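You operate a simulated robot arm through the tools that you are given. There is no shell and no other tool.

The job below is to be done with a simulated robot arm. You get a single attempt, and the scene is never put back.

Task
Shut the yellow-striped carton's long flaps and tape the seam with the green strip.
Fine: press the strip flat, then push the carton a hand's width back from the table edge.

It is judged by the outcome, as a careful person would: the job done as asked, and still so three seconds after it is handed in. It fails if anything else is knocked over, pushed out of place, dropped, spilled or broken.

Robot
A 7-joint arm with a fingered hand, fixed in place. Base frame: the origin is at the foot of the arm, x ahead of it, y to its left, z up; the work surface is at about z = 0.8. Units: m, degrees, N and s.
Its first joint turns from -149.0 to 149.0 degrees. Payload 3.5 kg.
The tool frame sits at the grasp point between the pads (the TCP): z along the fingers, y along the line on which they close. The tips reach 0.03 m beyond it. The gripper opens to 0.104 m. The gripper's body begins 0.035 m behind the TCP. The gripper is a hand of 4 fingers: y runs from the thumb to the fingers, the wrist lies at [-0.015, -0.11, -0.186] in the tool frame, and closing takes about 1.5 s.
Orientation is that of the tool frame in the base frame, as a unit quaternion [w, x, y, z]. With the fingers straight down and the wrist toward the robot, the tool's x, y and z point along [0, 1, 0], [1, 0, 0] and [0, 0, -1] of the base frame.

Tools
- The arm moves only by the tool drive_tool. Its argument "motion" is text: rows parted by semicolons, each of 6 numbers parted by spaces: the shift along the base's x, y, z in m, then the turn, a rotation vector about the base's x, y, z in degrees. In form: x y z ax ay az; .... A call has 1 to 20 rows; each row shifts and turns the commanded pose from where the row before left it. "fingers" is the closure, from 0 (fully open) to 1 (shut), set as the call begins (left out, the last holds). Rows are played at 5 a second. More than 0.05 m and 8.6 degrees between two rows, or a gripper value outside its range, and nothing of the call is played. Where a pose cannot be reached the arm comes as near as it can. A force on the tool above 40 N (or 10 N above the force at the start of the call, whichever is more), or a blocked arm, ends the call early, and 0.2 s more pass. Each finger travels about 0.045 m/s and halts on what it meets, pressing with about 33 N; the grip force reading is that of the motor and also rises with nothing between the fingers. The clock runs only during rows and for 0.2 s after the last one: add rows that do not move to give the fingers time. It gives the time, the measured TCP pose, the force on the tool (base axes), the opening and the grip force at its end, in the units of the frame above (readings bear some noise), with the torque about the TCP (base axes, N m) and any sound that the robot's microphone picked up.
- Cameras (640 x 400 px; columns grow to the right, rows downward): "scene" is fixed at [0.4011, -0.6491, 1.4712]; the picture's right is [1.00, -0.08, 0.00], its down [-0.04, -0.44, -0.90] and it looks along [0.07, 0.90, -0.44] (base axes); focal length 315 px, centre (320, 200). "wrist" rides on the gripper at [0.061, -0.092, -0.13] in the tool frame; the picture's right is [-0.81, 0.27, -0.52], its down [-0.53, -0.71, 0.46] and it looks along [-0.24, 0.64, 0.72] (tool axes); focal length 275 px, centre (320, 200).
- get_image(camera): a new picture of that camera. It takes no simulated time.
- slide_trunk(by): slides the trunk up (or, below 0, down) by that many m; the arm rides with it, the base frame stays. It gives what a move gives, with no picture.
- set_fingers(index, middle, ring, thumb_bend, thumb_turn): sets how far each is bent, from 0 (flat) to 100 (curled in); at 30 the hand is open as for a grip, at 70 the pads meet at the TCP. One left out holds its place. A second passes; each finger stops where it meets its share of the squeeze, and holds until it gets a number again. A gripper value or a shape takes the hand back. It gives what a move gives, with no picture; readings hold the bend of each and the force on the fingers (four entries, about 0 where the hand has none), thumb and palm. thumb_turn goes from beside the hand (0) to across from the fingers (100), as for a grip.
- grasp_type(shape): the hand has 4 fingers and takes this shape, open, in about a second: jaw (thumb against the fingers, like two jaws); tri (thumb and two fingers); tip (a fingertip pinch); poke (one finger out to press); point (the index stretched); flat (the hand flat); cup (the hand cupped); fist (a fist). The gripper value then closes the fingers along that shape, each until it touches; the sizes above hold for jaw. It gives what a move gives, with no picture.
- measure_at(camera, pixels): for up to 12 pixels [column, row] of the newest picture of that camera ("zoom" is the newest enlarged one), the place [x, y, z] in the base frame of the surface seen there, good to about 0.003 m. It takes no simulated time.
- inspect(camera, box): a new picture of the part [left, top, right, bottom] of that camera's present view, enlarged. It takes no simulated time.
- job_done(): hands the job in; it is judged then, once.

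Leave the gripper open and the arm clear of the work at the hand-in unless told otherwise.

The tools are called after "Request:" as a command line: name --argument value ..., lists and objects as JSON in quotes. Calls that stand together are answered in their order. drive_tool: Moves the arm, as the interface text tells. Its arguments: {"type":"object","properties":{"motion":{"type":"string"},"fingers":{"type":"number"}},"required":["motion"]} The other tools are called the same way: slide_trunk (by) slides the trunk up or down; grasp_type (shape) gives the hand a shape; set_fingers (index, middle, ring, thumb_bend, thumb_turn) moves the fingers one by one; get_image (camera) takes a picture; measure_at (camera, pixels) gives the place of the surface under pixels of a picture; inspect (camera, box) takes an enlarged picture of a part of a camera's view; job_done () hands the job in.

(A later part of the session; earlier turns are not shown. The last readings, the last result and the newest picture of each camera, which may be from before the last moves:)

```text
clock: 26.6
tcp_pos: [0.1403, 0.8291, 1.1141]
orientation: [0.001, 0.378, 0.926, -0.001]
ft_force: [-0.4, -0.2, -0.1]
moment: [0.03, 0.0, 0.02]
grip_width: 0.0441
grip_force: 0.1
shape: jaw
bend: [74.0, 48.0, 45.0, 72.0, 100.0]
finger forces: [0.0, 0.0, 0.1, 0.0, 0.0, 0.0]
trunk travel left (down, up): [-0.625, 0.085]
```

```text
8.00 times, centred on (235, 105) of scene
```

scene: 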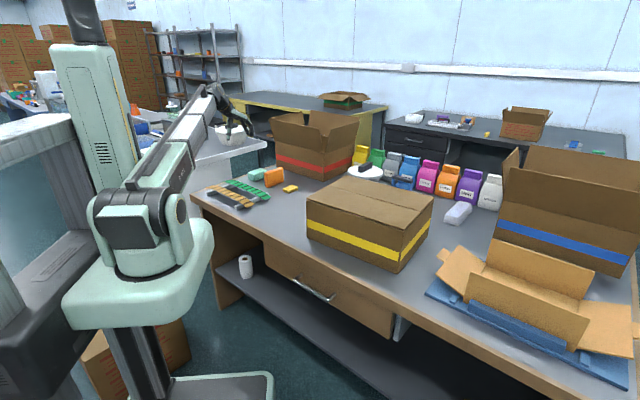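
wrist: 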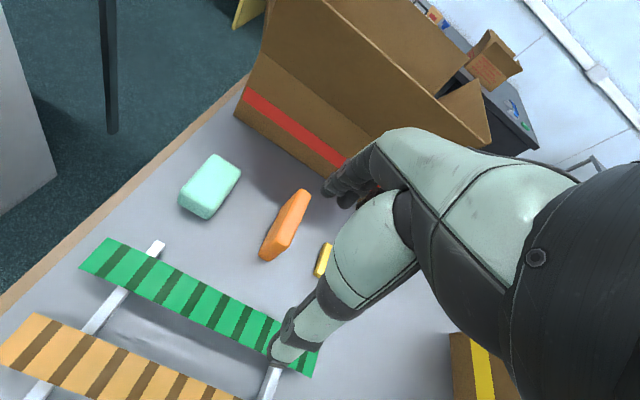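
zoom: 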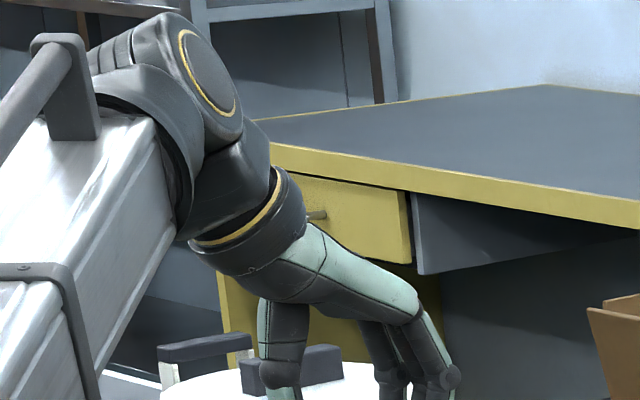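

The fingers closed to 0.044. I look at the fingertips more closely at scene (225–265,115–150).

Request:
inspect --camera "scene" --box '[215, 105, 275, 150]'

Request:
get_image --camera "wrist"

```text
8.89 times, centred on (245, 128) of scene
```

zoom: 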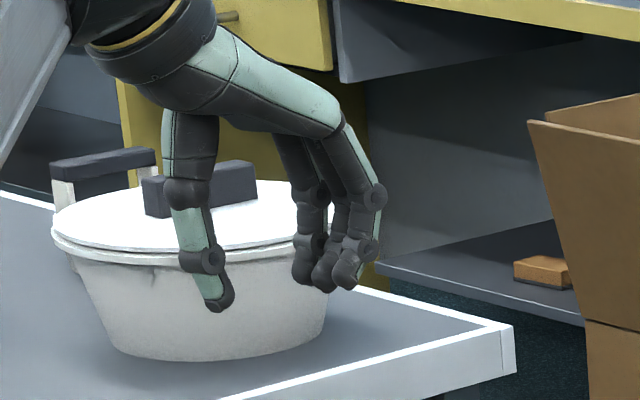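

```text
taken
```

wrist: 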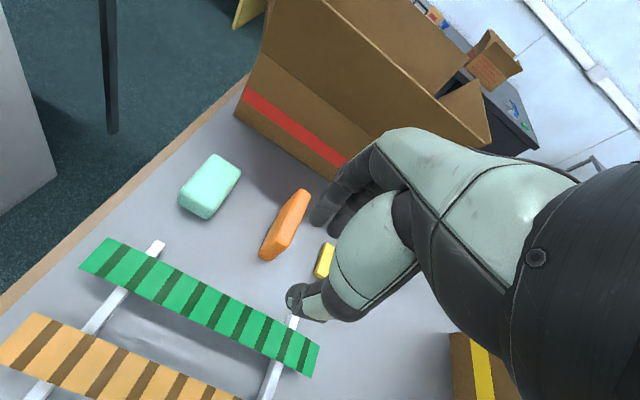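

I measure the tip positions: thumb (222,303), fingers (303,282), (323,287), (348,284), knuckles (185,190), (375,195).

Request:
measure_at --camera "zoom" --pixels '[[220, 303], [203, 260], [183, 190], [303, 280], [323, 287], [347, 284], [368, 248], [372, 195], [310, 240]]'

Request:
measure_at --camera "wrist" --pixels '[[295, 292], [305, 310], [290, 300], [320, 215], [335, 235], [318, 340], [300, 375], [290, 385]]'

```text
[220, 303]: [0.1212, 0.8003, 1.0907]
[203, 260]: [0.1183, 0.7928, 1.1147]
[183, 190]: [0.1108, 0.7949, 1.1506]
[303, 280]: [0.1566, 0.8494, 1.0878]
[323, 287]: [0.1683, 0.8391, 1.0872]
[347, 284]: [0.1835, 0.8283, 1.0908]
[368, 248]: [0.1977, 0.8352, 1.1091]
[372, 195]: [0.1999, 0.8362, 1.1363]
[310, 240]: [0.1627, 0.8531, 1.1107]
```

```text
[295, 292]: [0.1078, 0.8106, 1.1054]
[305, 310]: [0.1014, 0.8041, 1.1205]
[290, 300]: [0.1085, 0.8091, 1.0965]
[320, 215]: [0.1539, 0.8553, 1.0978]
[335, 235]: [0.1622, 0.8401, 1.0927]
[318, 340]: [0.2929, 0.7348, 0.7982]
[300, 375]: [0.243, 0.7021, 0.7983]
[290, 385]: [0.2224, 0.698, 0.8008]
```

With the hand at 0.044 opening the tips are 0.028 m below the TCP and slope slightly inward — good for cradling the strip by its edges. Strip centre is (0.142,0.834), z≈0.836, and the orange strip's edge lies 0.055 m away. I open to about 0.065 and come down to z≈0.90.

Request:
drive_tool --motion "-0.0023 0.0085 0 0 0 0; 0 0 -0.04 0 0 0; 0 0 -0.04 0 0 0; 0 0 -0.04 0 0 0; 0 0 -0.04 0 0 0; 0 0 -0.04 0 0 0; 0 0 -0.014 0 0 0; 0 0 0 0 0 0" --fingers 0.36

Request:
get_image --camera "wrist"

Request:
inspect --camera "scene" --box '[200, 150, 280, 215]'

```text
clock: 28.4
tcp_pos: [0.1363, 0.8394, 0.9014]
orientation: [0.0, 0.378, 0.926, 0.0]
ft_force: [-0.3, 0.6, 0.2]
moment: [0.02, 0.0, -0.02]
grip_width: 0.0659
grip_force: 0.1
shape: jaw
bend: [28.0, 39.0, 36.0, 63.0, 100.0]
finger forces: [0.1, 0.1, 0.0, 0.1, 0.0, 0.0]
trunk travel left (down, up): [-0.625, 0.085]
```

```text
taken
```

wrist: 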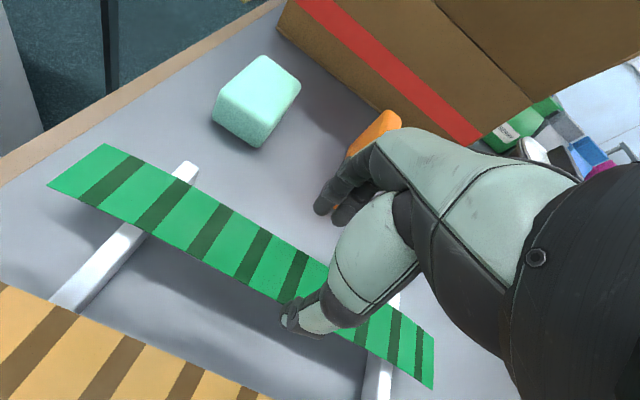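

```text
6.15 times, centred on (240, 182) of scene
```

zoom: 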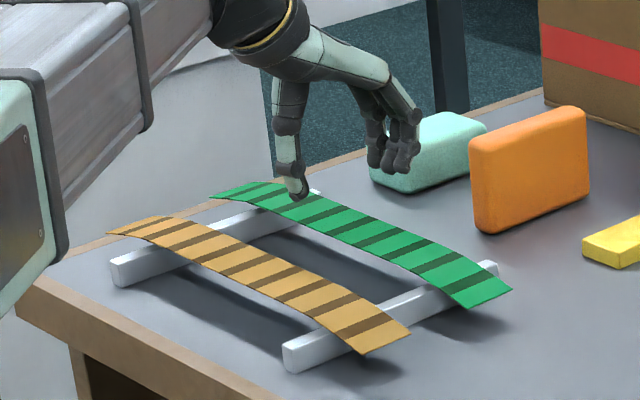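

Hand is straddling above the strip. I measure tips: thumb zoom (302,192), fingers (377,163), (388,172), (403,168), and strip points below.

Request:
measure_at --camera "zoom" --pixels '[[301, 192], [290, 165], [376, 163], [388, 172], [403, 168], [330, 218], [355, 208], [310, 228], [345, 242], [390, 225], [370, 255]]'

Request:
measure_at --camera "wrist" --pixels '[[106, 147], [52, 186], [200, 196], [150, 232], [280, 240], [250, 285], [430, 385], [432, 338], [288, 318], [320, 210], [335, 220]]'

```text
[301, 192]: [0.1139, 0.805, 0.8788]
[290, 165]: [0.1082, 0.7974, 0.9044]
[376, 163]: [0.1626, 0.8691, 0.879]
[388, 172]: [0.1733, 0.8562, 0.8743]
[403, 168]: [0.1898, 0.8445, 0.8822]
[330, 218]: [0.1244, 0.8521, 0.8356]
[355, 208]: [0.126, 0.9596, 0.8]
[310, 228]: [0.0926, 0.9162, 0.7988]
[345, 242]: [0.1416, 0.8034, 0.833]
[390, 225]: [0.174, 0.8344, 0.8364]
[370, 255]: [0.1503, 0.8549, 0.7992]
```

```text
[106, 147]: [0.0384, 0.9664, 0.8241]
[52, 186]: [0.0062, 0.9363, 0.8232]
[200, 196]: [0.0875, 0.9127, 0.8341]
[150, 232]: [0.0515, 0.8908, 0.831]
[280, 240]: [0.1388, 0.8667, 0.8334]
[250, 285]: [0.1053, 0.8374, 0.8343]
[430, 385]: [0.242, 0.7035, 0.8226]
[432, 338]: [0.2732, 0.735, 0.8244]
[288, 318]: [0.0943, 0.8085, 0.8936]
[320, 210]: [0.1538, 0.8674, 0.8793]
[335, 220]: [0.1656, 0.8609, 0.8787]
```

The strip's centreline is within 1 mm of the TCP line and the tips straddle it at ±0.04. I descend 0.049 m so the tips sit about 10 mm under the strip level.

Request:
drive_tool --motion "0 0 -0.02 0 0 0; 0 0 -0.015 0 0 0; 0 0 -0.014 0 0 0; 0 0 0 0 0 0"

Request:
inspect --camera "scene" --box '[200, 150, 280, 215]'

Request:
get_image --camera "wrist"

```text
clock: 29.4
tcp_pos: [0.1384, 0.8395, 0.8514]
orientation: [0.0, 0.378, 0.926, 0.0]
ft_force: [0.2, 0.8, -0.2]
moment: [-0.02, -0.01, -0.03]
grip_width: 0.0659
grip_force: 0.0
shape: jaw
bend: [28.0, 39.0, 36.0, 63.0, 100.0]
finger forces: [0.0, 0.0, 0.0, 0.0, 0.0, 0.0]
trunk travel left (down, up): [-0.625, 0.085]
```

```text
6.15 times, centred on (240, 182) of scene
```

zoom: 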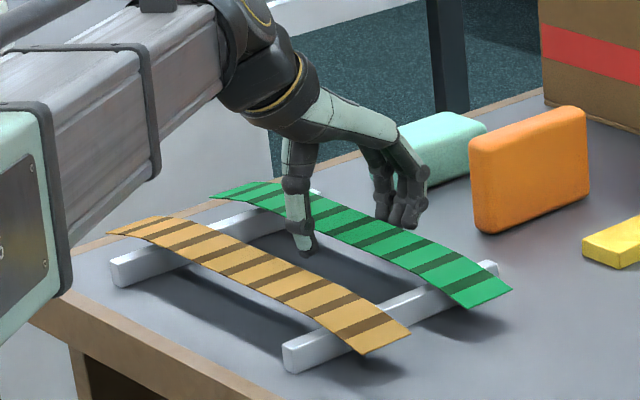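

```text
taken
```

wrist: 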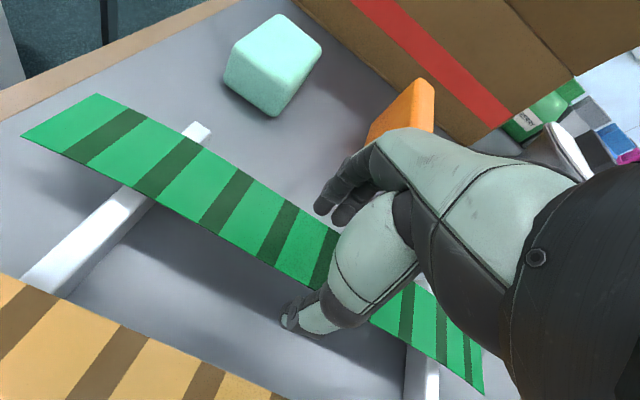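

Thumb and fingers bracket the strip. I close gently to about the strip's width and a little less.

Request:
drive_tool --motion "0 0 0 0 0 0; 0 0 0 0 0 0; 0 0 0 0 0 0; 0 0 0 0 0 0; 0 0 0 0 0 0" --fingers 0.62

Request:
inspect --camera "scene" --box '[200, 150, 280, 215]'

Request:
get_image --camera "wrist"

```text
clock: 30.6
tcp_pos: [0.1387, 0.8401, 0.851]
orientation: [0.0, 0.377, 0.926, 0.0]
ft_force: [0.1, 1.1, 0.1]
moment: [0.01, 0.01, 0.0]
grip_width: 0.04
grip_force: 33.4
shape: jaw
bend: [74.0, 51.0, 50.0, 73.0, 100.0]
finger forces: [17.2, 8.9, 4.0, 0.1, 30.2, 0.0]
trunk travel left (down, up): [-0.625, 0.085]
```

```text
6.15 times, centred on (240, 182) of scene
```

zoom: 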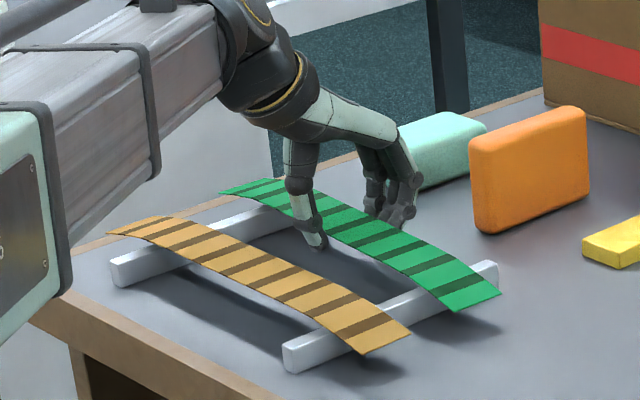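

```text
taken
```

wrist: 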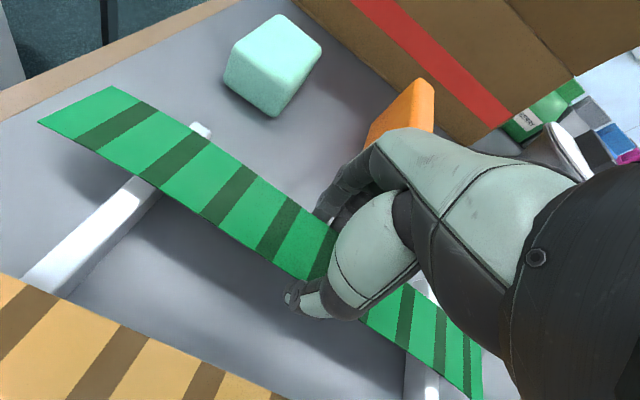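

The strip is gripped (thumb 30 N, fingers 17/9/4 N), slightly yawed. I lift it a few cm gently and look.

Request:
drive_tool --motion "0 0 0.01 0 0 0; 0 0 0.015 0 0 0; 0 0 0.02 0 0 0; 0 0 0.02 0 0 0; 0 0 0 0 0 0; 0 0 0 0 0 0"

Request:
inspect --camera "scene" --box '[190, 130, 290, 215]'

Request:
get_image --camera "wrist"

```text
clock: 32.0
tcp_pos: [0.1367, 0.84, 0.9157]
orientation: [-0.001, 0.377, 0.926, 0.001]
ft_force: [0.3, -0.4, 0.7]
moment: [0.0, 0.03, 0.02]
grip_width: 0.0398
grip_force: 33.1
shape: jaw
bend: [74.0, 51.0, 50.0, 73.0, 100.0]
finger forces: [17.2, 8.9, 4.0, 0.1, 30.1, 0.0]
trunk travel left (down, up): [-0.625, 0.085]
```

```text
4.71 times, centred on (240, 172) of scene
```

zoom: 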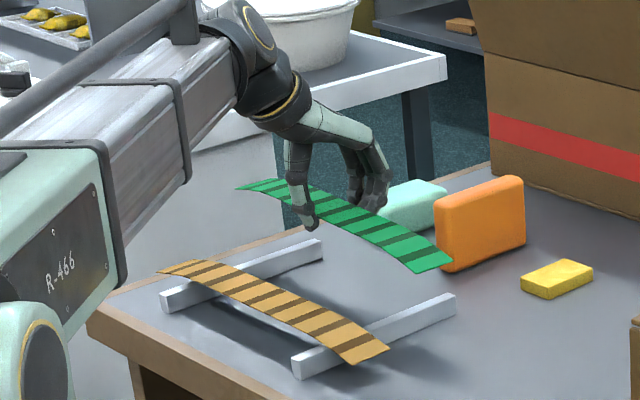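

```text
taken
```

wrist: 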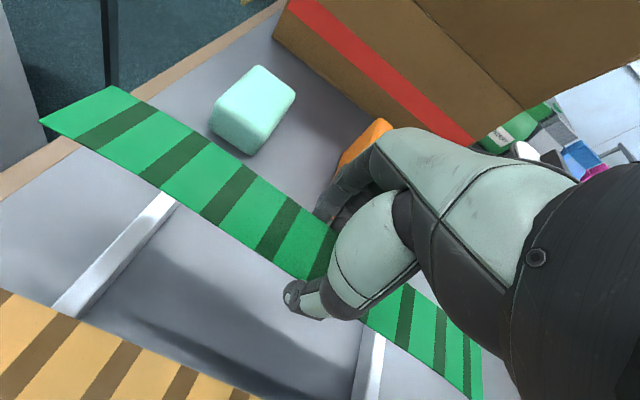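

The strip is held firmly with little sag. I raise it to z≈1.12 and then measure it relative to the hand.

Request:
drive_tool --motion "0 0 0.03 0 0 0; 0 0 0.03 0 0 0; 0 0 0.03 0 0 0; 0 0 0.03 0 0 0; 0 0 0.03 0 0 0; 0 0 0.03 0 0 0; 0 0 0.024 0 0 0; 0 0 0 0 0 0; 0 0 0 0 0 0"

Request:
get_image --camera "wrist"

Request:
inspect --camera "scene" --box '[190, 90, 290, 175]'

```text
clock: 34.0
tcp_pos: [0.1405, 0.8414, 1.1198]
orientation: [0.0, 0.377, 0.926, 0.0]
ft_force: [0.2, -0.1, 0.7]
moment: [0.02, -0.01, -0.04]
grip_width: 0.0399
grip_force: 32.9
shape: jaw
bend: [74.0, 51.0, 50.0, 73.0, 100.0]
finger forces: [17.4, 8.8, 4.1, 0.0, 30.2, 0.1]
trunk travel left (down, up): [-0.625, 0.085]
```

```text
taken
```

wrist: 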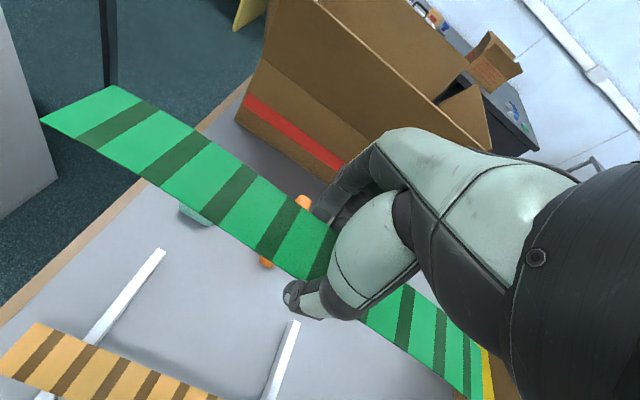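

```text
4.71 times, centred on (240, 132) of scene
```

zoom: 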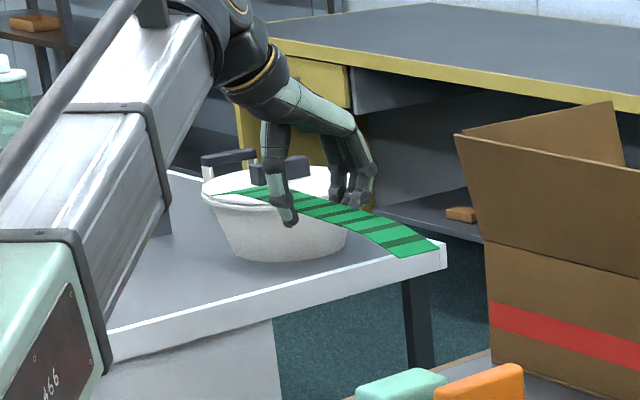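

I measure the strip in the wrist view (left end (112,88)/(44,122), mid points, right end (478,352)/(472,396)) and in the scene zoom.

Request:
measure_at --camera "wrist" --pixels '[[112, 89], [46, 122], [190, 131], [140, 172], [255, 178], [205, 218], [325, 232], [275, 262], [365, 320], [405, 290], [476, 350], [474, 394]]'

Request:
measure_at --camera "zoom" --pixels '[[262, 186], [240, 194], [310, 195], [330, 223], [350, 215], [375, 228], [398, 255], [435, 242], [310, 212], [288, 222], [350, 205], [365, 206]]'

```text
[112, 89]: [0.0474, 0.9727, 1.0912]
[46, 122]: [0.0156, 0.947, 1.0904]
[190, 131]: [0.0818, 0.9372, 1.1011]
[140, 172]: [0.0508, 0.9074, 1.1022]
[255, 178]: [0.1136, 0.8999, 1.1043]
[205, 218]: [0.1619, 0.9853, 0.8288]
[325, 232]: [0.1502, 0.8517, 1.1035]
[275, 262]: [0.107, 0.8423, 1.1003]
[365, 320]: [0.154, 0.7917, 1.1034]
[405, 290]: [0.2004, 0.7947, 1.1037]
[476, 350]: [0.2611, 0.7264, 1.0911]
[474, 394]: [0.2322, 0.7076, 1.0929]
```

```text
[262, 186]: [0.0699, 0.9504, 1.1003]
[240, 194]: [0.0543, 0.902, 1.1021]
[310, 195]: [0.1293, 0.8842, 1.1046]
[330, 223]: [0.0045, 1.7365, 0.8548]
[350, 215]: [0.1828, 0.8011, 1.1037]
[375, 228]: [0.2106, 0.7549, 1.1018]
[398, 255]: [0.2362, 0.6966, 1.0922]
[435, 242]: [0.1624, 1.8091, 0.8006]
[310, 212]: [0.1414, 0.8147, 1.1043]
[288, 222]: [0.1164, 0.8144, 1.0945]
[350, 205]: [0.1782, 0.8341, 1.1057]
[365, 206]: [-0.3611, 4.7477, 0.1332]
```

The strip lies at −48.7°, its centre (0.140,0.837), about 4 mm off the TCP; its ends hang 13 mm below its middle, level with the fingertips. The seam is at −40.5°, so I need +8.2° of yaw and TCP over (0.671,0.3825). I raise 3 cm, then travel in 20 smooth rows.

Request:
drive_tool --motion "0 0 0.015 0 0 0; 0 0 0.015 0 0 0; 0 0 0 0 0 0"

Request:
drive_tool --motion "0.026525 -0.022945 0 0 0 0.41; 0.026525 -0.022945 0 0 0 0.41; 0.026525 -0.022945 0 0 0 0.41; 0.026525 -0.022945 0 0 0 0.41; 0.026525 -0.022945 0 0 0 0.41; 0.026525 -0.022945 0 0 0 0.41; 0.026525 -0.022945 0 0 0 0.41; 0.026525 -0.022945 0 0 0 0.41; 0.026525 -0.022945 0 0 0 0.41; 0.026525 -0.022945 0 0 0 0.41; 0.026525 -0.022945 0 0 0 0.41; 0.026525 -0.022945 0 0 0 0.41; 0.026525 -0.022945 0 0 0 0.41; 0.026525 -0.022945 0 0 0 0.41; 0.026525 -0.022945 0 0 0 0.41; 0.026525 -0.022945 0 0 0 0.41; 0.026525 -0.022945 0 0 0 0.41; 0.026525 -0.022945 0 0 0 0.41; 0.026525 -0.022945 0 0 0 0.41; 0.026525 -0.022945 0 0 0 0.41"

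Request:
get_image --camera "wrist"

Request:
inspect --camera "scene" --box '[290, 100, 450, 230]'

```text
clock: 34.8
tcp_pos: [0.1386, 0.8413, 1.148]
orientation: [0.0, 0.378, 0.926, 0.001]
ft_force: [-0.7, 0.1, 0.2]
moment: [0.04, 0.0, 0.0]
grip_width: 0.0399
grip_force: 33.1
shape: jaw
bend: [74.0, 51.0, 50.0, 73.0, 100.0]
finger forces: [17.2, 8.8, 4.2, 0.0, 30.2, 0.0]
trunk travel left (down, up): [-0.625, 0.085]
```

```text
clock: 39.0
tcp_pos: [0.6698, 0.3849, 1.1503]
orientation: [-0.001, 0.31, 0.951, 0.0]
ft_force: [-0.2, -0.5, 0.2]
moment: [0.0, 0.03, -0.02]
grip_width: 0.0395
grip_force: 32.8
shape: jaw
bend: [74.0, 52.0, 50.0, 73.0, 100.0]
finger forces: [17.3, 8.7, 4.1, 0.1, 30.0, 0.0]
trunk travel left (down, up): [-0.625, 0.085]
```

```text
taken
```

wrist: 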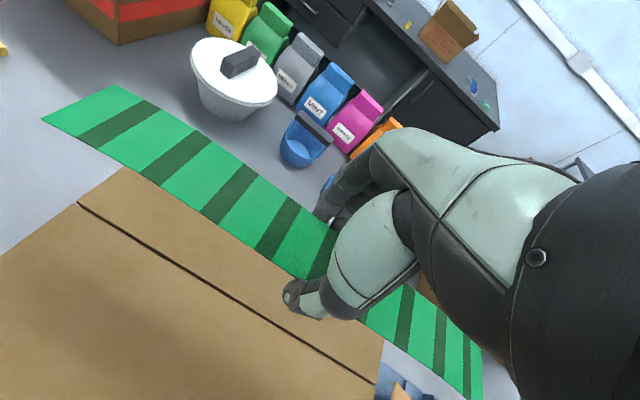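

```text
3.08 times, centred on (370, 165) of scene
```

zoom: 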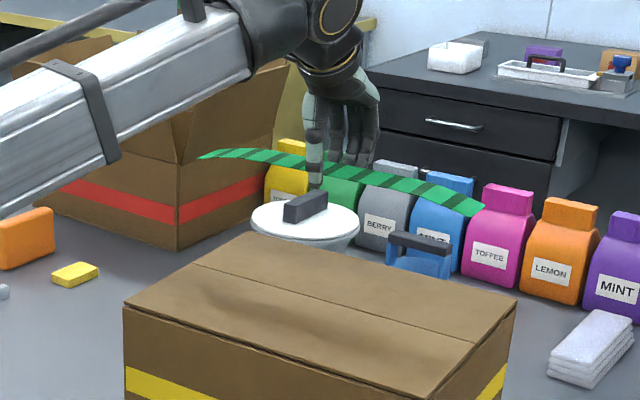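

The strip is over the carton. I measure strip ends and seam ends now in the wrist view and scene zoom.

Request:
measure_at --camera "wrist" --pixels '[[112, 89], [46, 120], [190, 131], [140, 173], [476, 352], [474, 394], [405, 290], [365, 320], [82, 206], [180, 265], [300, 335], [370, 378]]'

Request:
measure_at --camera "zoom" --pixels '[[206, 156], [240, 150], [250, 160], [410, 184], [425, 196], [462, 212], [478, 205], [473, 213], [196, 264], [300, 293], [400, 322], [470, 342]]'

```text
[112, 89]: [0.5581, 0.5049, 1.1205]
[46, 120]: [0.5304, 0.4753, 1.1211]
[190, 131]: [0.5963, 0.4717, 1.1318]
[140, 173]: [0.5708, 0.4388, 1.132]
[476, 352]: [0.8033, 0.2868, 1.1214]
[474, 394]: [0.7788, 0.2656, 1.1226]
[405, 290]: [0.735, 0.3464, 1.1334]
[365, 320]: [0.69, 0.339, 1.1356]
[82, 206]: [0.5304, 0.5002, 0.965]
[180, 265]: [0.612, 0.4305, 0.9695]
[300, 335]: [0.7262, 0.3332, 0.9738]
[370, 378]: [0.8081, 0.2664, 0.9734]
```

```text
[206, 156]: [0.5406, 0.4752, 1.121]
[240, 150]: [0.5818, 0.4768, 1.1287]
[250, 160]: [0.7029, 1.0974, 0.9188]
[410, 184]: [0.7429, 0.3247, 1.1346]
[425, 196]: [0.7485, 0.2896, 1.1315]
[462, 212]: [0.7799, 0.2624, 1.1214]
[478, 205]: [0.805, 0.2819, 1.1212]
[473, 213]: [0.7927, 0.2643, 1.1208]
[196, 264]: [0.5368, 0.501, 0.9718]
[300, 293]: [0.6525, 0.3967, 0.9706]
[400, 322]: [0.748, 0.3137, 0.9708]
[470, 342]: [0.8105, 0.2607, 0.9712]
```

Strip centreline is within 1–4 mm of the seam, with a 0.7° angular error. I correct 0.7°, shift 1–2 mm, and descend to about 6 mm above contact.

Request:
drive_tool --motion "0.002 0 -0.01 0 0 0.7; 0 0 -0.03 0 0 0; 0 0 -0.03 0 0 0; 0 0 -0.03 0 0 0; 0 0 -0.02 0 0 0; 0 0 -0.014 0 0 0; 0 0 -0.006 0 0 0; 0 0 0 0 0 0; 0 0 0 0 0 0"

Request:
get_image --camera "wrist"

Request:
inspect --camera "scene" --box '[300, 150, 440, 260]'

```text
clock: 41.0
tcp_pos: [0.6714, 0.3832, 1.0108]
orientation: [0.0, 0.306, 0.952, 0.0]
ft_force: [0.8, -0.2, 0.4]
moment: [-0.01, 0.01, -0.02]
grip_width: 0.0398
grip_force: 32.8
shape: jaw
bend: [74.0, 52.0, 50.0, 73.0, 99.0]
finger forces: [17.3, 8.6, 4.1, 0.0, 30.1, 0.0]
trunk travel left (down, up): [-0.625, 0.085]
```

```text
taken
```

wrist: 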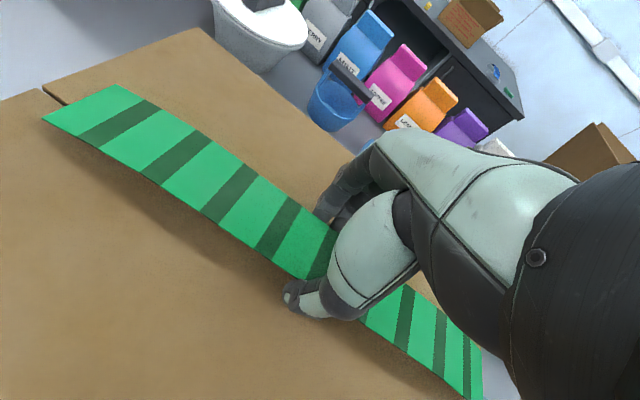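

```text
3.64 times, centred on (370, 205) of scene
```

zoom: 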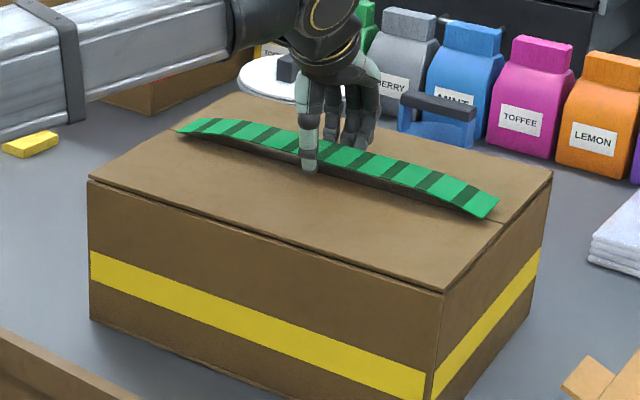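

The strip is just above the seam. I verify end positions again: zoom left end (180,132)/(192,120), right end (485,215)/(497,200), and seam visible at (503,223).

Request:
measure_at --camera "zoom" --pixels '[[181, 131], [193, 121], [484, 215], [496, 201], [503, 223], [510, 221], [497, 222], [350, 155], [335, 166]]'

Request:
measure_at --camera "wrist" --pixels '[[114, 87], [46, 119], [476, 352], [474, 394], [48, 93], [58, 103]]'

```text
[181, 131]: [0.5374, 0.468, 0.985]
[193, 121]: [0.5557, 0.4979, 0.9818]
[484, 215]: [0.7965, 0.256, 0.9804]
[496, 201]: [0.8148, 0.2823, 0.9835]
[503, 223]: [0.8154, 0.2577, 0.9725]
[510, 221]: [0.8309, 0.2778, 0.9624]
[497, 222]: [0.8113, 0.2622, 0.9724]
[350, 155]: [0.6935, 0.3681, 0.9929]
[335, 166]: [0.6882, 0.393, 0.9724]
```

```text
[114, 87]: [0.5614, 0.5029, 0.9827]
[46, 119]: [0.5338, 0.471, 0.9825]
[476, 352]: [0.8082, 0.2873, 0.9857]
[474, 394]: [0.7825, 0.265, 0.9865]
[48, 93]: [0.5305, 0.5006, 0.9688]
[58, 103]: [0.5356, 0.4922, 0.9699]
```

Strip is aligned to the seam within about 2 mm. I lower the last 9–10 mm slowly.

Request:
drive_tool --motion "0 0 -0.003 0 0 0; 0 0 -0.003 0 0 0; 0 0 -0.003 0 0 0; 0 0 0 0 0 0"

Request:
inspect --camera "scene" --box '[320, 165, 420, 235]'

```text
clock: 42.0
tcp_pos: [0.6714, 0.3835, 1.0046]
orientation: [0.001, 0.305, 0.952, 0.001]
ft_force: [4.5, 4.8, 20.6]
moment: [0.24, 0.0, 0.04]
grip_width: 0.0403
grip_force: 32.7
shape: jaw
bend: [74.0, 51.0, 50.0, 73.0, 100.0]
finger forces: [27.3, 11.1, 5.2, 0.0, 42.4, 0.0]
trunk travel left (down, up): [-0.625, 0.085]
```

```text
5.71 times, centred on (370, 200) of scene
```

zoom: 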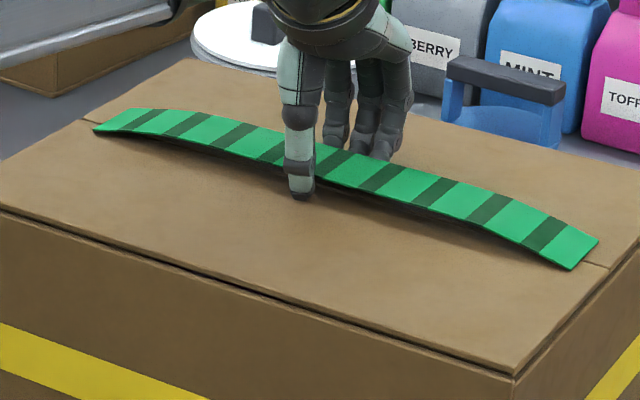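

Fingertips touch the carton top (20 N). I relieve 2–3 mm and open slightly to let the strip drop onto the seam.

Request:
drive_tool --motion "0 0 0.0025 0 0 0; 0 0 0 0 0 0"

Request:
drive_tool --motion "0 0 0 0 0 0; 0 0 0 0 0 0; 0 0 0 0 0 0; 0 0 0 0 0 0; 0 0 0 0 0 0" --fingers 0.3

Request:
inspect --camera "scene" --box '[320, 165, 420, 235]'

Request:
get_image --camera "wrist"

```text
clock: 42.6
tcp_pos: [0.6706, 0.383, 1.0033]
orientation: [0.0, 0.305, 0.952, 0.0]
ft_force: [2.2, 1.9, 10.0]
moment: [0.16, -0.07, 0.0]
grip_width: 0.0404
grip_force: 33.2
shape: jaw
bend: [74.0, 51.0, 50.0, 73.0, 99.0]
finger forces: [24.2, 10.2, 4.2, 0.0, 35.4, 0.1]
trunk travel left (down, up): [-0.625, 0.085]
```

```text
clock: 43.8
tcp_pos: [0.6713, 0.3822, 1.0035]
orientation: [0.0, 0.305, 0.952, 0.001]
ft_force: [-0.8, -1.1, 3.2]
moment: [0.06, -0.04, 0.0]
grip_width: 0.0718
grip_force: 0.1
shape: jaw
bend: [28.0, 38.0, 34.0, 58.0, 99.0]
finger forces: [1.1, 2.1, 0.0, 0.0, 0.0, 0.0]
trunk travel left (down, up): [-0.625, 0.085]
```

```text
5.71 times, centred on (370, 200) of scene
```

zoom: 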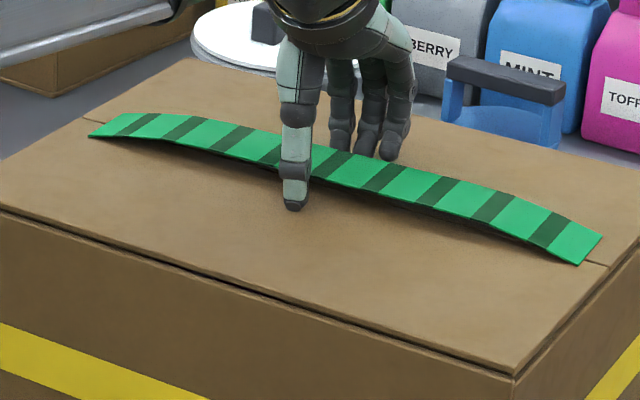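

```text
taken
```

wrist: 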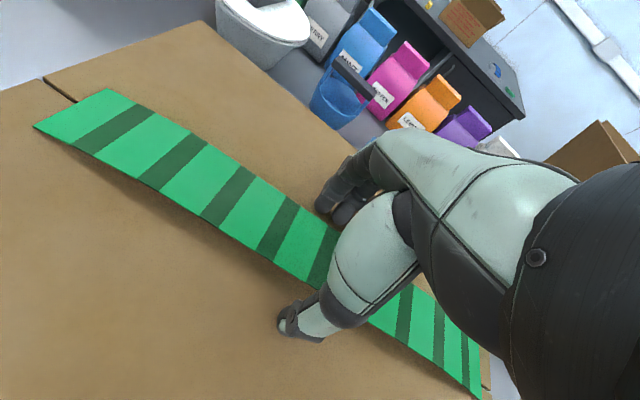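

The strip is released and rests on the seam, slightly arched. I raise the hand straight up and look.

Request:
drive_tool --motion "0 0 0.01 0 0 0; 0 0 0.02 0 0 0; 0 0 0.04 0 0 0; 0 0 0.04 0 0 0; 0 0 0.04 0 0 0; 0 0 0.04 0 0 0; 0 0 0 0 0 0"

Request:
inspect --camera "scene" --box '[310, 165, 440, 250]'

Request:
get_image --camera "wrist"

```text
clock: 45.4
tcp_pos: [0.6714, 0.3828, 1.1901]
orientation: [-0.001, 0.306, 0.952, 0.0]
ft_force: [-0.4, -0.6, 0.0]
moment: [-0.01, 0.02, 0.04]
grip_width: 0.0725
grip_force: 0.0
shape: jaw
bend: [27.0, 37.0, 34.0, 58.0, 99.0]
finger forces: [0.1, 0.0, 0.0, 0.1, 0.0, 0.0]
trunk travel left (down, up): [-0.625, 0.085]
```

```text
4.71 times, centred on (375, 208) of scene
```

zoom: 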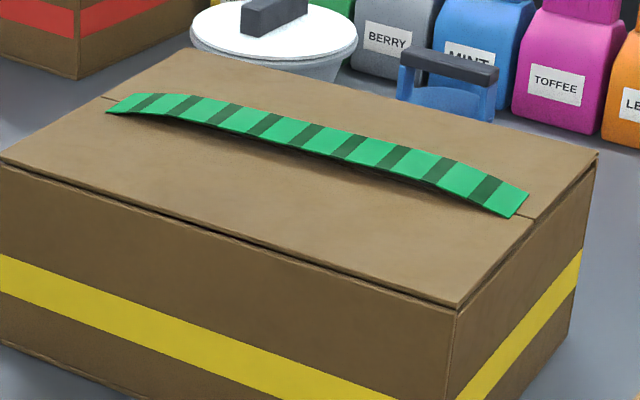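

```text
taken
```

wrist: 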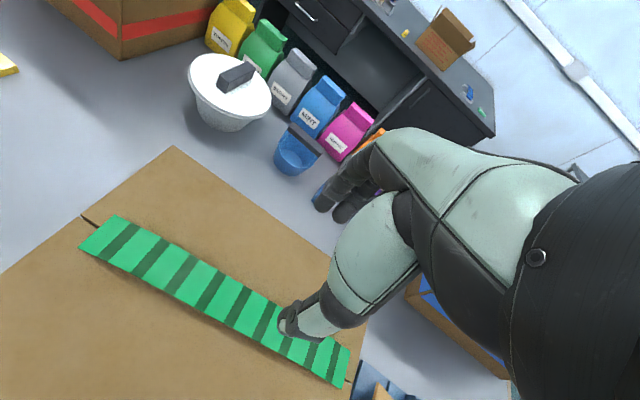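

The strip sits well centred on the seam but arched (middle about 12 mm up). I'll close the fingers into a compact pad and press step by step from the middle out. Close first and look at the tips.

Request:
drive_tool --motion "0 0 0 0 0 0; 0 0 0 0 0 0; 0 0 0 0 0 0; 0 0 0 0 0 0; 0 0 0 0 0 0; 0 0 0 0 0 0; 0 0 0 0 0 0; 0 0 0 0 0 0" --fingers 1.0

Request:
inspect --camera "scene" --box '[340, 90, 420, 150]'

Request:
measure_at --camera "wrist" --pixels '[[118, 217], [84, 246], [100, 231], [150, 258], [200, 287], [245, 312], [345, 352], [341, 385], [320, 362]]'

```text
clock: 47.2
tcp_pos: [0.6718, 0.3825, 1.1907]
orientation: [0.0, 0.305, 0.952, 0.0]
ft_force: [0.2, 0.4, -0.1]
moment: [-0.03, -0.01, -0.01]
grip_width: 0.0
grip_force: 32.9
shape: jaw
bend: [70.0, 70.0, 70.0, 48.0, 100.0]
finger forces: [0.0, 0.0, 0.0, 0.1, 0.0, 0.1]
trunk travel left (down, up): [-0.625, 0.085]
```

```text
6.67 times, centred on (380, 120) of scene
```

zoom: 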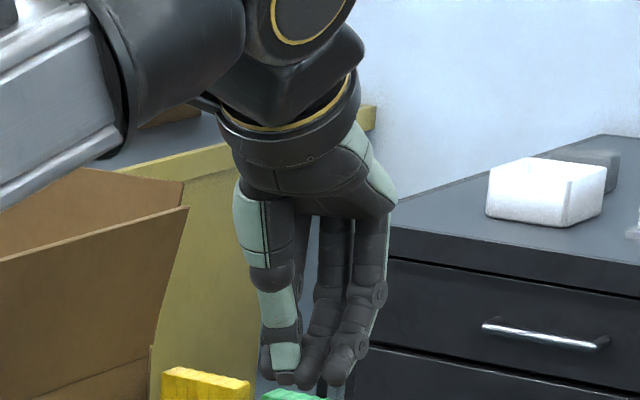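

```text
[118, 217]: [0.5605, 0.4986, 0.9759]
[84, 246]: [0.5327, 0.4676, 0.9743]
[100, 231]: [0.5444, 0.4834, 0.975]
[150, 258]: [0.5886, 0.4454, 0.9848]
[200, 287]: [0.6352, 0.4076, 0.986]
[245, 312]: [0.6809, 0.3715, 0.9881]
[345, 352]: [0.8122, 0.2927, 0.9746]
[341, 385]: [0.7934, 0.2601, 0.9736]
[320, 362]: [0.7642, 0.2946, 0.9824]
```

I take a closer look at how the strip's ends sit relative to the seam.

Request:
inspect --camera "scene" --box '[395, 190, 435, 215]'

Request:
measure_at --camera "zoom" --pixels '[[330, 188], [360, 200]]'

Request:
inspect --camera "scene" --box '[322, 178, 362, 203]'

```text
16.00 times, centred on (415, 202) of scene
```

zoom: 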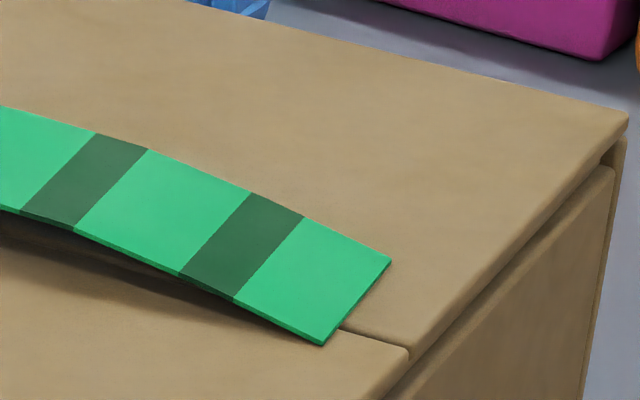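

```text
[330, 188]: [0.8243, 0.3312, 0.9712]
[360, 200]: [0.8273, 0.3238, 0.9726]
```

```text
16.00 times, centred on (342, 190) of scene
```

zoom: 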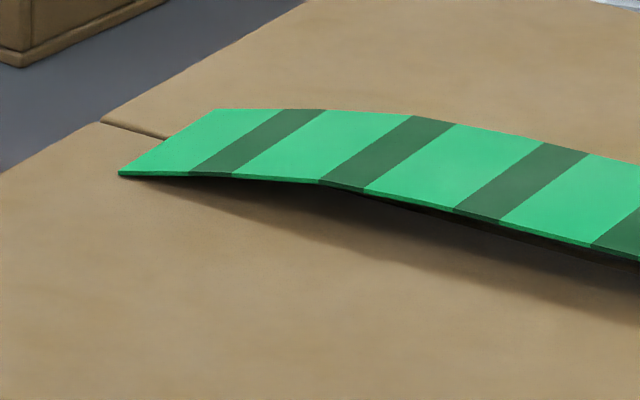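

The strip straddles the seam all along, but the right end is about 13 mm off-centre (strip turned about 2.2°). It isn't pressed yet, so I regrip it in the middle and correct. First open and descend at the same spot.

Request:
drive_tool --motion "0 0 0 0 0 0; 0 0 0 0 0 0; 0 0 0 0 0 0; 0 0 0 0 0 0; 0 0 0 0 0 0; 0 0 0 0 0 0; 0 0 0 0 0 0; 0 0 0 0 0 0" --fingers 0.3

Request:
drive_tool --motion "0 0 -0.04 0 0 0; 0 0 -0.04 0 0 0; 0 0 -0.04 0 0 0; 0 0 -0.03 0 0 0; 0 0 -0.02 0 0 0; 0 0 -0.014 0 0 0; 0 0 0 0 0 0"

Request:
inspect --camera "scene" --box '[320, 165, 420, 235]'

```text
clock: 49.0
tcp_pos: [0.6713, 0.3811, 1.1902]
orientation: [0.0, 0.304, 0.953, 0.0]
ft_force: [0.0, -0.4, -0.1]
moment: [0.03, -0.02, 0.03]
grip_width: 0.0728
grip_force: 0.1
shape: jaw
bend: [27.0, 37.0, 34.0, 58.0, 99.0]
finger forces: [0.0, 0.0, 0.0, 0.0, 0.0, 0.0]
trunk travel left (down, up): [-0.625, 0.085]
```

```text
clock: 50.6
tcp_pos: [0.6728, 0.3832, 1.0072]
orientation: [0.0, 0.305, 0.952, 0.0]
ft_force: [-0.1, 0.6, 0.8]
moment: [0.03, -0.03, 0.02]
grip_width: 0.0728
grip_force: 0.0
shape: jaw
bend: [27.0, 37.0, 34.0, 58.0, 99.0]
finger forces: [0.1, 0.0, 0.1, 0.0, 0.0, 0.0]
trunk travel left (down, up): [-0.625, 0.085]
```

```text
5.71 times, centred on (370, 200) of scene
```

zoom: 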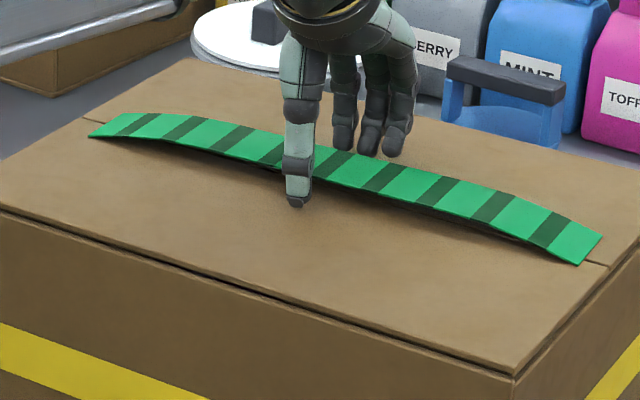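

Tips are astride the strip, not touching the carton. Close, then lift 4 mm.

Request:
drive_tool --motion "0 0 0 0 0 0; 0 0 0 0 0 0; 0 0 0 0 0 0; 0 0 0 0 0 0; 0 0 0 0 0 0; 0 0 0 0 0 0" --fingers 0.62

Request:
drive_tool --motion "0 0 0.004 0 0 0; 0 0 0.004 0 0 0; 0 0 0 0 0 0"

Request:
inspect --camera "scene" --box '[320, 165, 420, 235]'

Request:
get_image --camera "wrist"

```text
clock: 52.0
tcp_pos: [0.6735, 0.3831, 1.0053]
orientation: [0.0, 0.305, 0.952, 0.001]
ft_force: [-1.1, -0.6, -1.0]
moment: [-0.02, -0.06, 0.02]
grip_width: 0.0403
grip_force: 33.4
shape: jaw
bend: [74.0, 52.0, 51.0, 72.0, 100.0]
finger forces: [17.2, 8.9, 4.1, 0.0, 30.2, 0.0]
trunk travel left (down, up): [-0.625, 0.085]
```

```text
clock: 52.8
tcp_pos: [0.6703, 0.3827, 1.0164]
orientation: [0.0, 0.305, 0.952, 0.0]
ft_force: [0.4, -0.9, 0.3]
moment: [0.03, 0.0, -0.03]
grip_width: 0.0402
grip_force: 32.9
shape: jaw
bend: [74.0, 52.0, 51.0, 72.0, 100.0]
finger forces: [17.2, 8.8, 4.1, 0.0, 30.1, 0.0]
trunk travel left (down, up): [-0.625, 0.085]
```

```text
5.71 times, centred on (370, 200) of scene
```

zoom: 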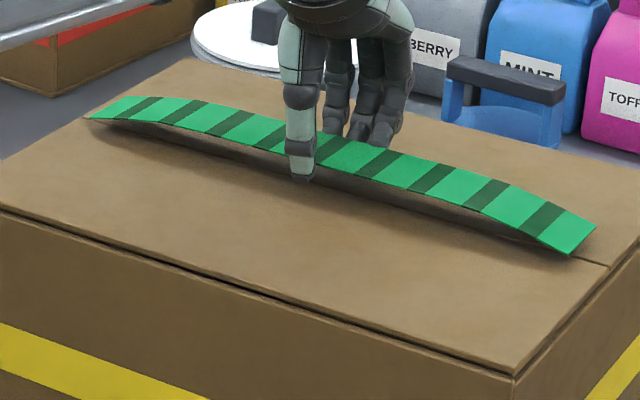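

```text
taken
```

wrist: 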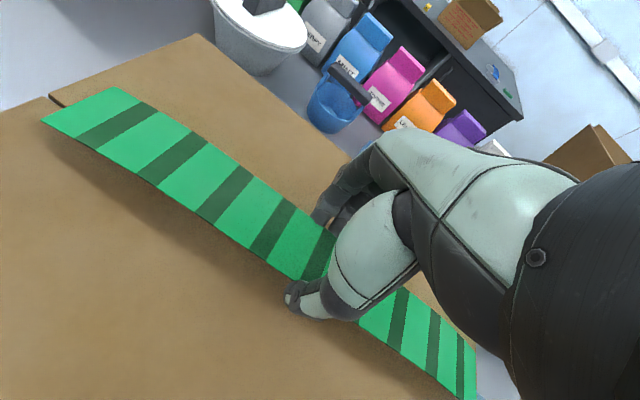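

The strip lifted freely. I measure its ends: zoom left (90,117)/(122,98), right (571,251)/(594,228), and wrist (114,89)/(45,121), (472,345)/(470,394).

Request:
measure_at --camera "zoom" --pixels '[[92, 117], [122, 99], [571, 251], [593, 229], [598, 261], [606, 264]]'

Request:
measure_at --camera "wrist" --pixels '[[114, 90], [46, 121], [472, 348], [470, 394], [52, 97], [62, 107]]'

```text
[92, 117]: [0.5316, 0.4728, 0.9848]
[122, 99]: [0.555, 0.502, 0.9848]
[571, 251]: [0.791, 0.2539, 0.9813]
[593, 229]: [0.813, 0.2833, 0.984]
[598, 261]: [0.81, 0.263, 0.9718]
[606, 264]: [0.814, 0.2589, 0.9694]
```

```text
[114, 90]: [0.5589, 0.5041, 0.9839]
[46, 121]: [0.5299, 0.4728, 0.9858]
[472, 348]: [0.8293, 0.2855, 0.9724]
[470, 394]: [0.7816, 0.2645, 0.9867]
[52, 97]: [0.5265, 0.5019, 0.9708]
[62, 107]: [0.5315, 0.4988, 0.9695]
```

Gripped, the strip is again well aligned (e2 0.724 at both ends vs seam 0.7245); the turn came from releasing with loaded tips. This time I'll release with the tips clear of the carton: pre-turn −0.6°, lower until the ends just touch, then open in small stages.

Request:
drive_tool --motion "0 0 -0.004 0 0 -0.6; 0 0 -0.004 0 0 0; 0 0 -0.003 0 0 0; 0 0 0 0 0 0; 0 0 0 0 0 0"

Request:
drive_tool --motion "0 0 0 0 0 0; 0 0 0 0 0 0" --fingers 0.56

Request:
inspect --camera "scene" --box '[320, 165, 420, 235]'

```text
clock: 54.0
tcp_pos: [0.67, 0.3821, 1.0058]
orientation: [0.0, 0.31, 0.951, -0.001]
ft_force: [-0.4, -0.3, 1.5]
moment: [0.01, -0.02, 0.0]
grip_width: 0.04
grip_force: 33.2
shape: jaw
bend: [74.0, 52.0, 51.0, 72.0, 100.0]
finger forces: [17.3, 9.2, 4.2, 0.0, 30.2, 0.0]
trunk travel left (down, up): [-0.625, 0.085]
```

```text
clock: 54.6
tcp_pos: [0.6697, 0.3827, 1.0058]
orientation: [0.0, 0.31, 0.951, 0.0]
ft_force: [-0.2, -0.6, 0.1]
moment: [0.02, 0.01, -0.03]
grip_width: 0.0457
grip_force: 0.1
shape: jaw
bend: [74.0, 47.0, 44.0, 72.0, 100.0]
finger forces: [0.3, 0.0, 0.0, 0.1, 0.1, 0.0]
trunk travel left (down, up): [-0.625, 0.085]
```

```text
5.71 times, centred on (370, 200) of scene
```

zoom: 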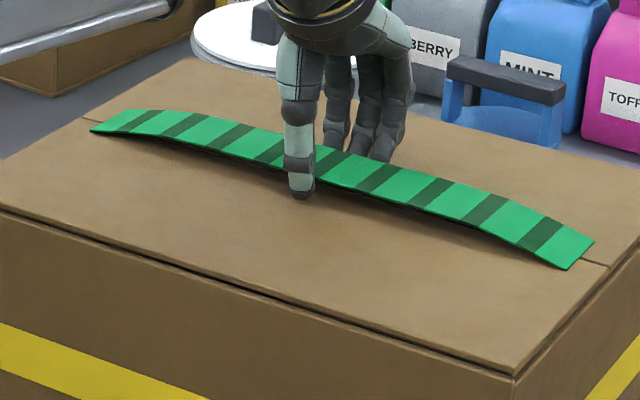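

Released with no disturbance; the right end's middle now sits on the seam. I continue opening in stages.

Request:
drive_tool --motion "0 0 0 0 0 0; 0 0 0 0 0 0; 0 0 0 0 0 0" --fingers 0.45

Request:
drive_tool --motion "0 0 0 0 0 0; 0 0 0 0 0 0; 0 0 0 0 0 0; 0 0 0 0 0 0" --fingers 0.25

Request:
inspect --camera "scene" --box '[320, 165, 420, 235]'

```text
clock: 55.4
tcp_pos: [0.6708, 0.3828, 1.0069]
orientation: [0.0, 0.31, 0.951, -0.001]
ft_force: [0.0, 0.8, -0.7]
moment: [0.01, 0.02, -0.02]
grip_width: 0.0568
grip_force: 0.1
shape: jaw
bend: [74.0, 43.0, 39.0, 67.0, 100.0]
finger forces: [0.1, 0.0, 0.0, 0.0, 0.0, 0.0]
trunk travel left (down, up): [-0.625, 0.085]
```

```text
clock: 56.4
tcp_pos: [0.6703, 0.3827, 1.0057]
orientation: [-0.001, 0.309, 0.951, 0.0]
ft_force: [-0.1, 0.0, 0.0]
moment: [0.01, -0.02, -0.01]
grip_width: 0.0777
grip_force: 0.1
shape: jaw
bend: [27.0, 36.0, 33.0, 54.0, 99.0]
finger forces: [0.0, 0.0, 0.0, 0.0, 0.0, 0.0]
trunk travel left (down, up): [-0.625, 0.085]
```

```text
5.71 times, centred on (370, 200) of scene
```

zoom: 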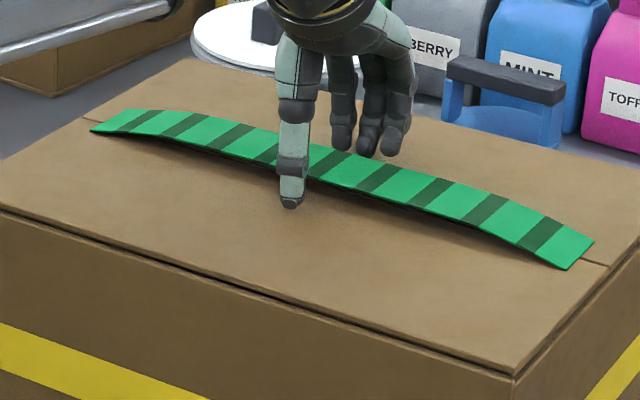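

The strip did not move on release this time. I lift the hand and check both ends against the seam.

Request:
drive_tool --motion "0 0 0.015 0 0 0; 0 0 0.02 0 0 0; 0 0 0.04 0 0 0; 0 0 0.04 0 0 0; 0 0 0.04 0 0 0; 0 0 0 0 0 0"

Request:
inspect --camera "scene" --box '[395, 190, 435, 215]'

Request:
inspect --camera "scene" --box '[322, 178, 362, 203]'

Request:
get_image --camera "wrist"

```text
clock: 57.8
tcp_pos: [0.6693, 0.3826, 1.1627]
orientation: [-0.001, 0.309, 0.951, 0.0]
ft_force: [-0.5, 0.8, 0.1]
moment: [-0.01, 0.01, 0.02]
grip_width: 0.0778
grip_force: 0.1
shape: jaw
bend: [27.0, 36.0, 33.0, 54.0, 99.0]
finger forces: [0.0, 0.0, 0.1, 0.0, 0.0, 0.1]
trunk travel left (down, up): [-0.625, 0.085]
```

```text
16.00 times, centred on (415, 202) of scene
```

zoom: 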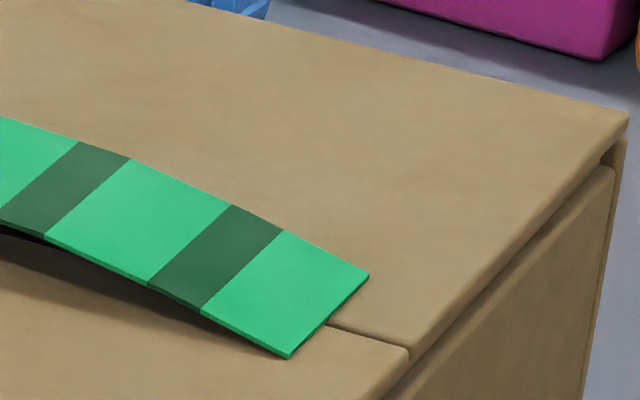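

```text
16.00 times, centred on (342, 190) of scene
```

zoom: 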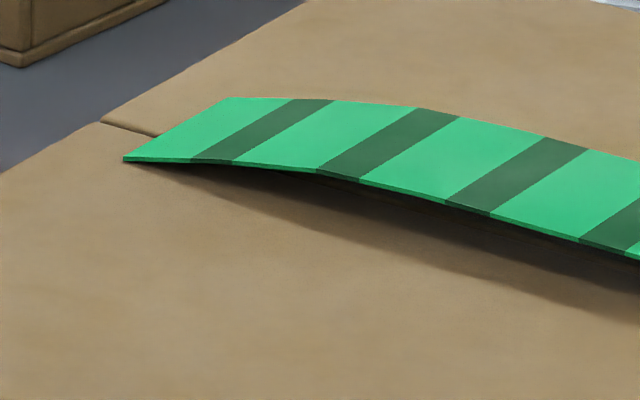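

```text
taken
```

wrist: 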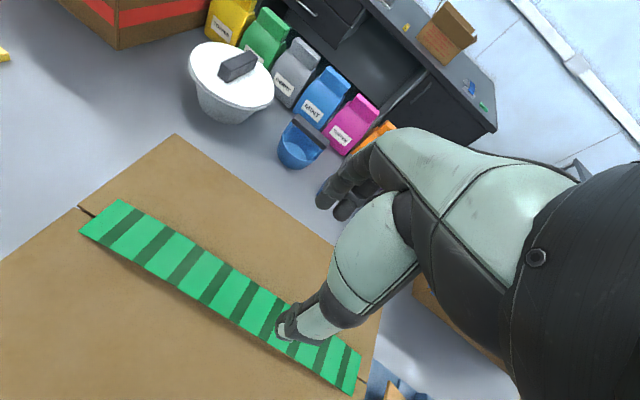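

Now the seam meets the strip's right end at 43% and left end at 35% of the width — well centred. Next: close the fingers into a pad for pressing and measure the tips.

Request:
drive_tool --motion "0 0 0 0 0 0; 0 0 0 0 0 0; 0 0 0 0 0 0; 0 0 0 0 0 0; 0 0 0 0 0 0; 0 0 0 0 0 0; 0 0 0 0 0 0; 0 0 0 0 0 0; 0 0 0 0 0 0" --fingers 1.0

Request:
inspect --camera "scene" --box '[350, 110, 410, 160]'

```text
clock: 59.8
tcp_pos: [0.6707, 0.3826, 1.1618]
orientation: [0.0, 0.31, 0.951, 0.0]
ft_force: [-1.1, -0.7, -0.1]
moment: [0.0, 0.01, 0.0]
grip_width: 0.0001
grip_force: 32.5
shape: jaw
bend: [70.0, 70.0, 70.0, 48.0, 100.0]
finger forces: [0.0, 0.1, 0.0, 0.0, 0.0, 0.0]
trunk travel left (down, up): [-0.625, 0.085]
```

```text
8.00 times, centred on (380, 135) of scene
```

zoom: 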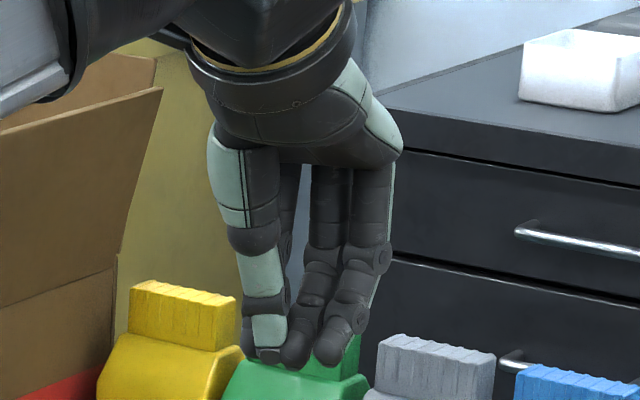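

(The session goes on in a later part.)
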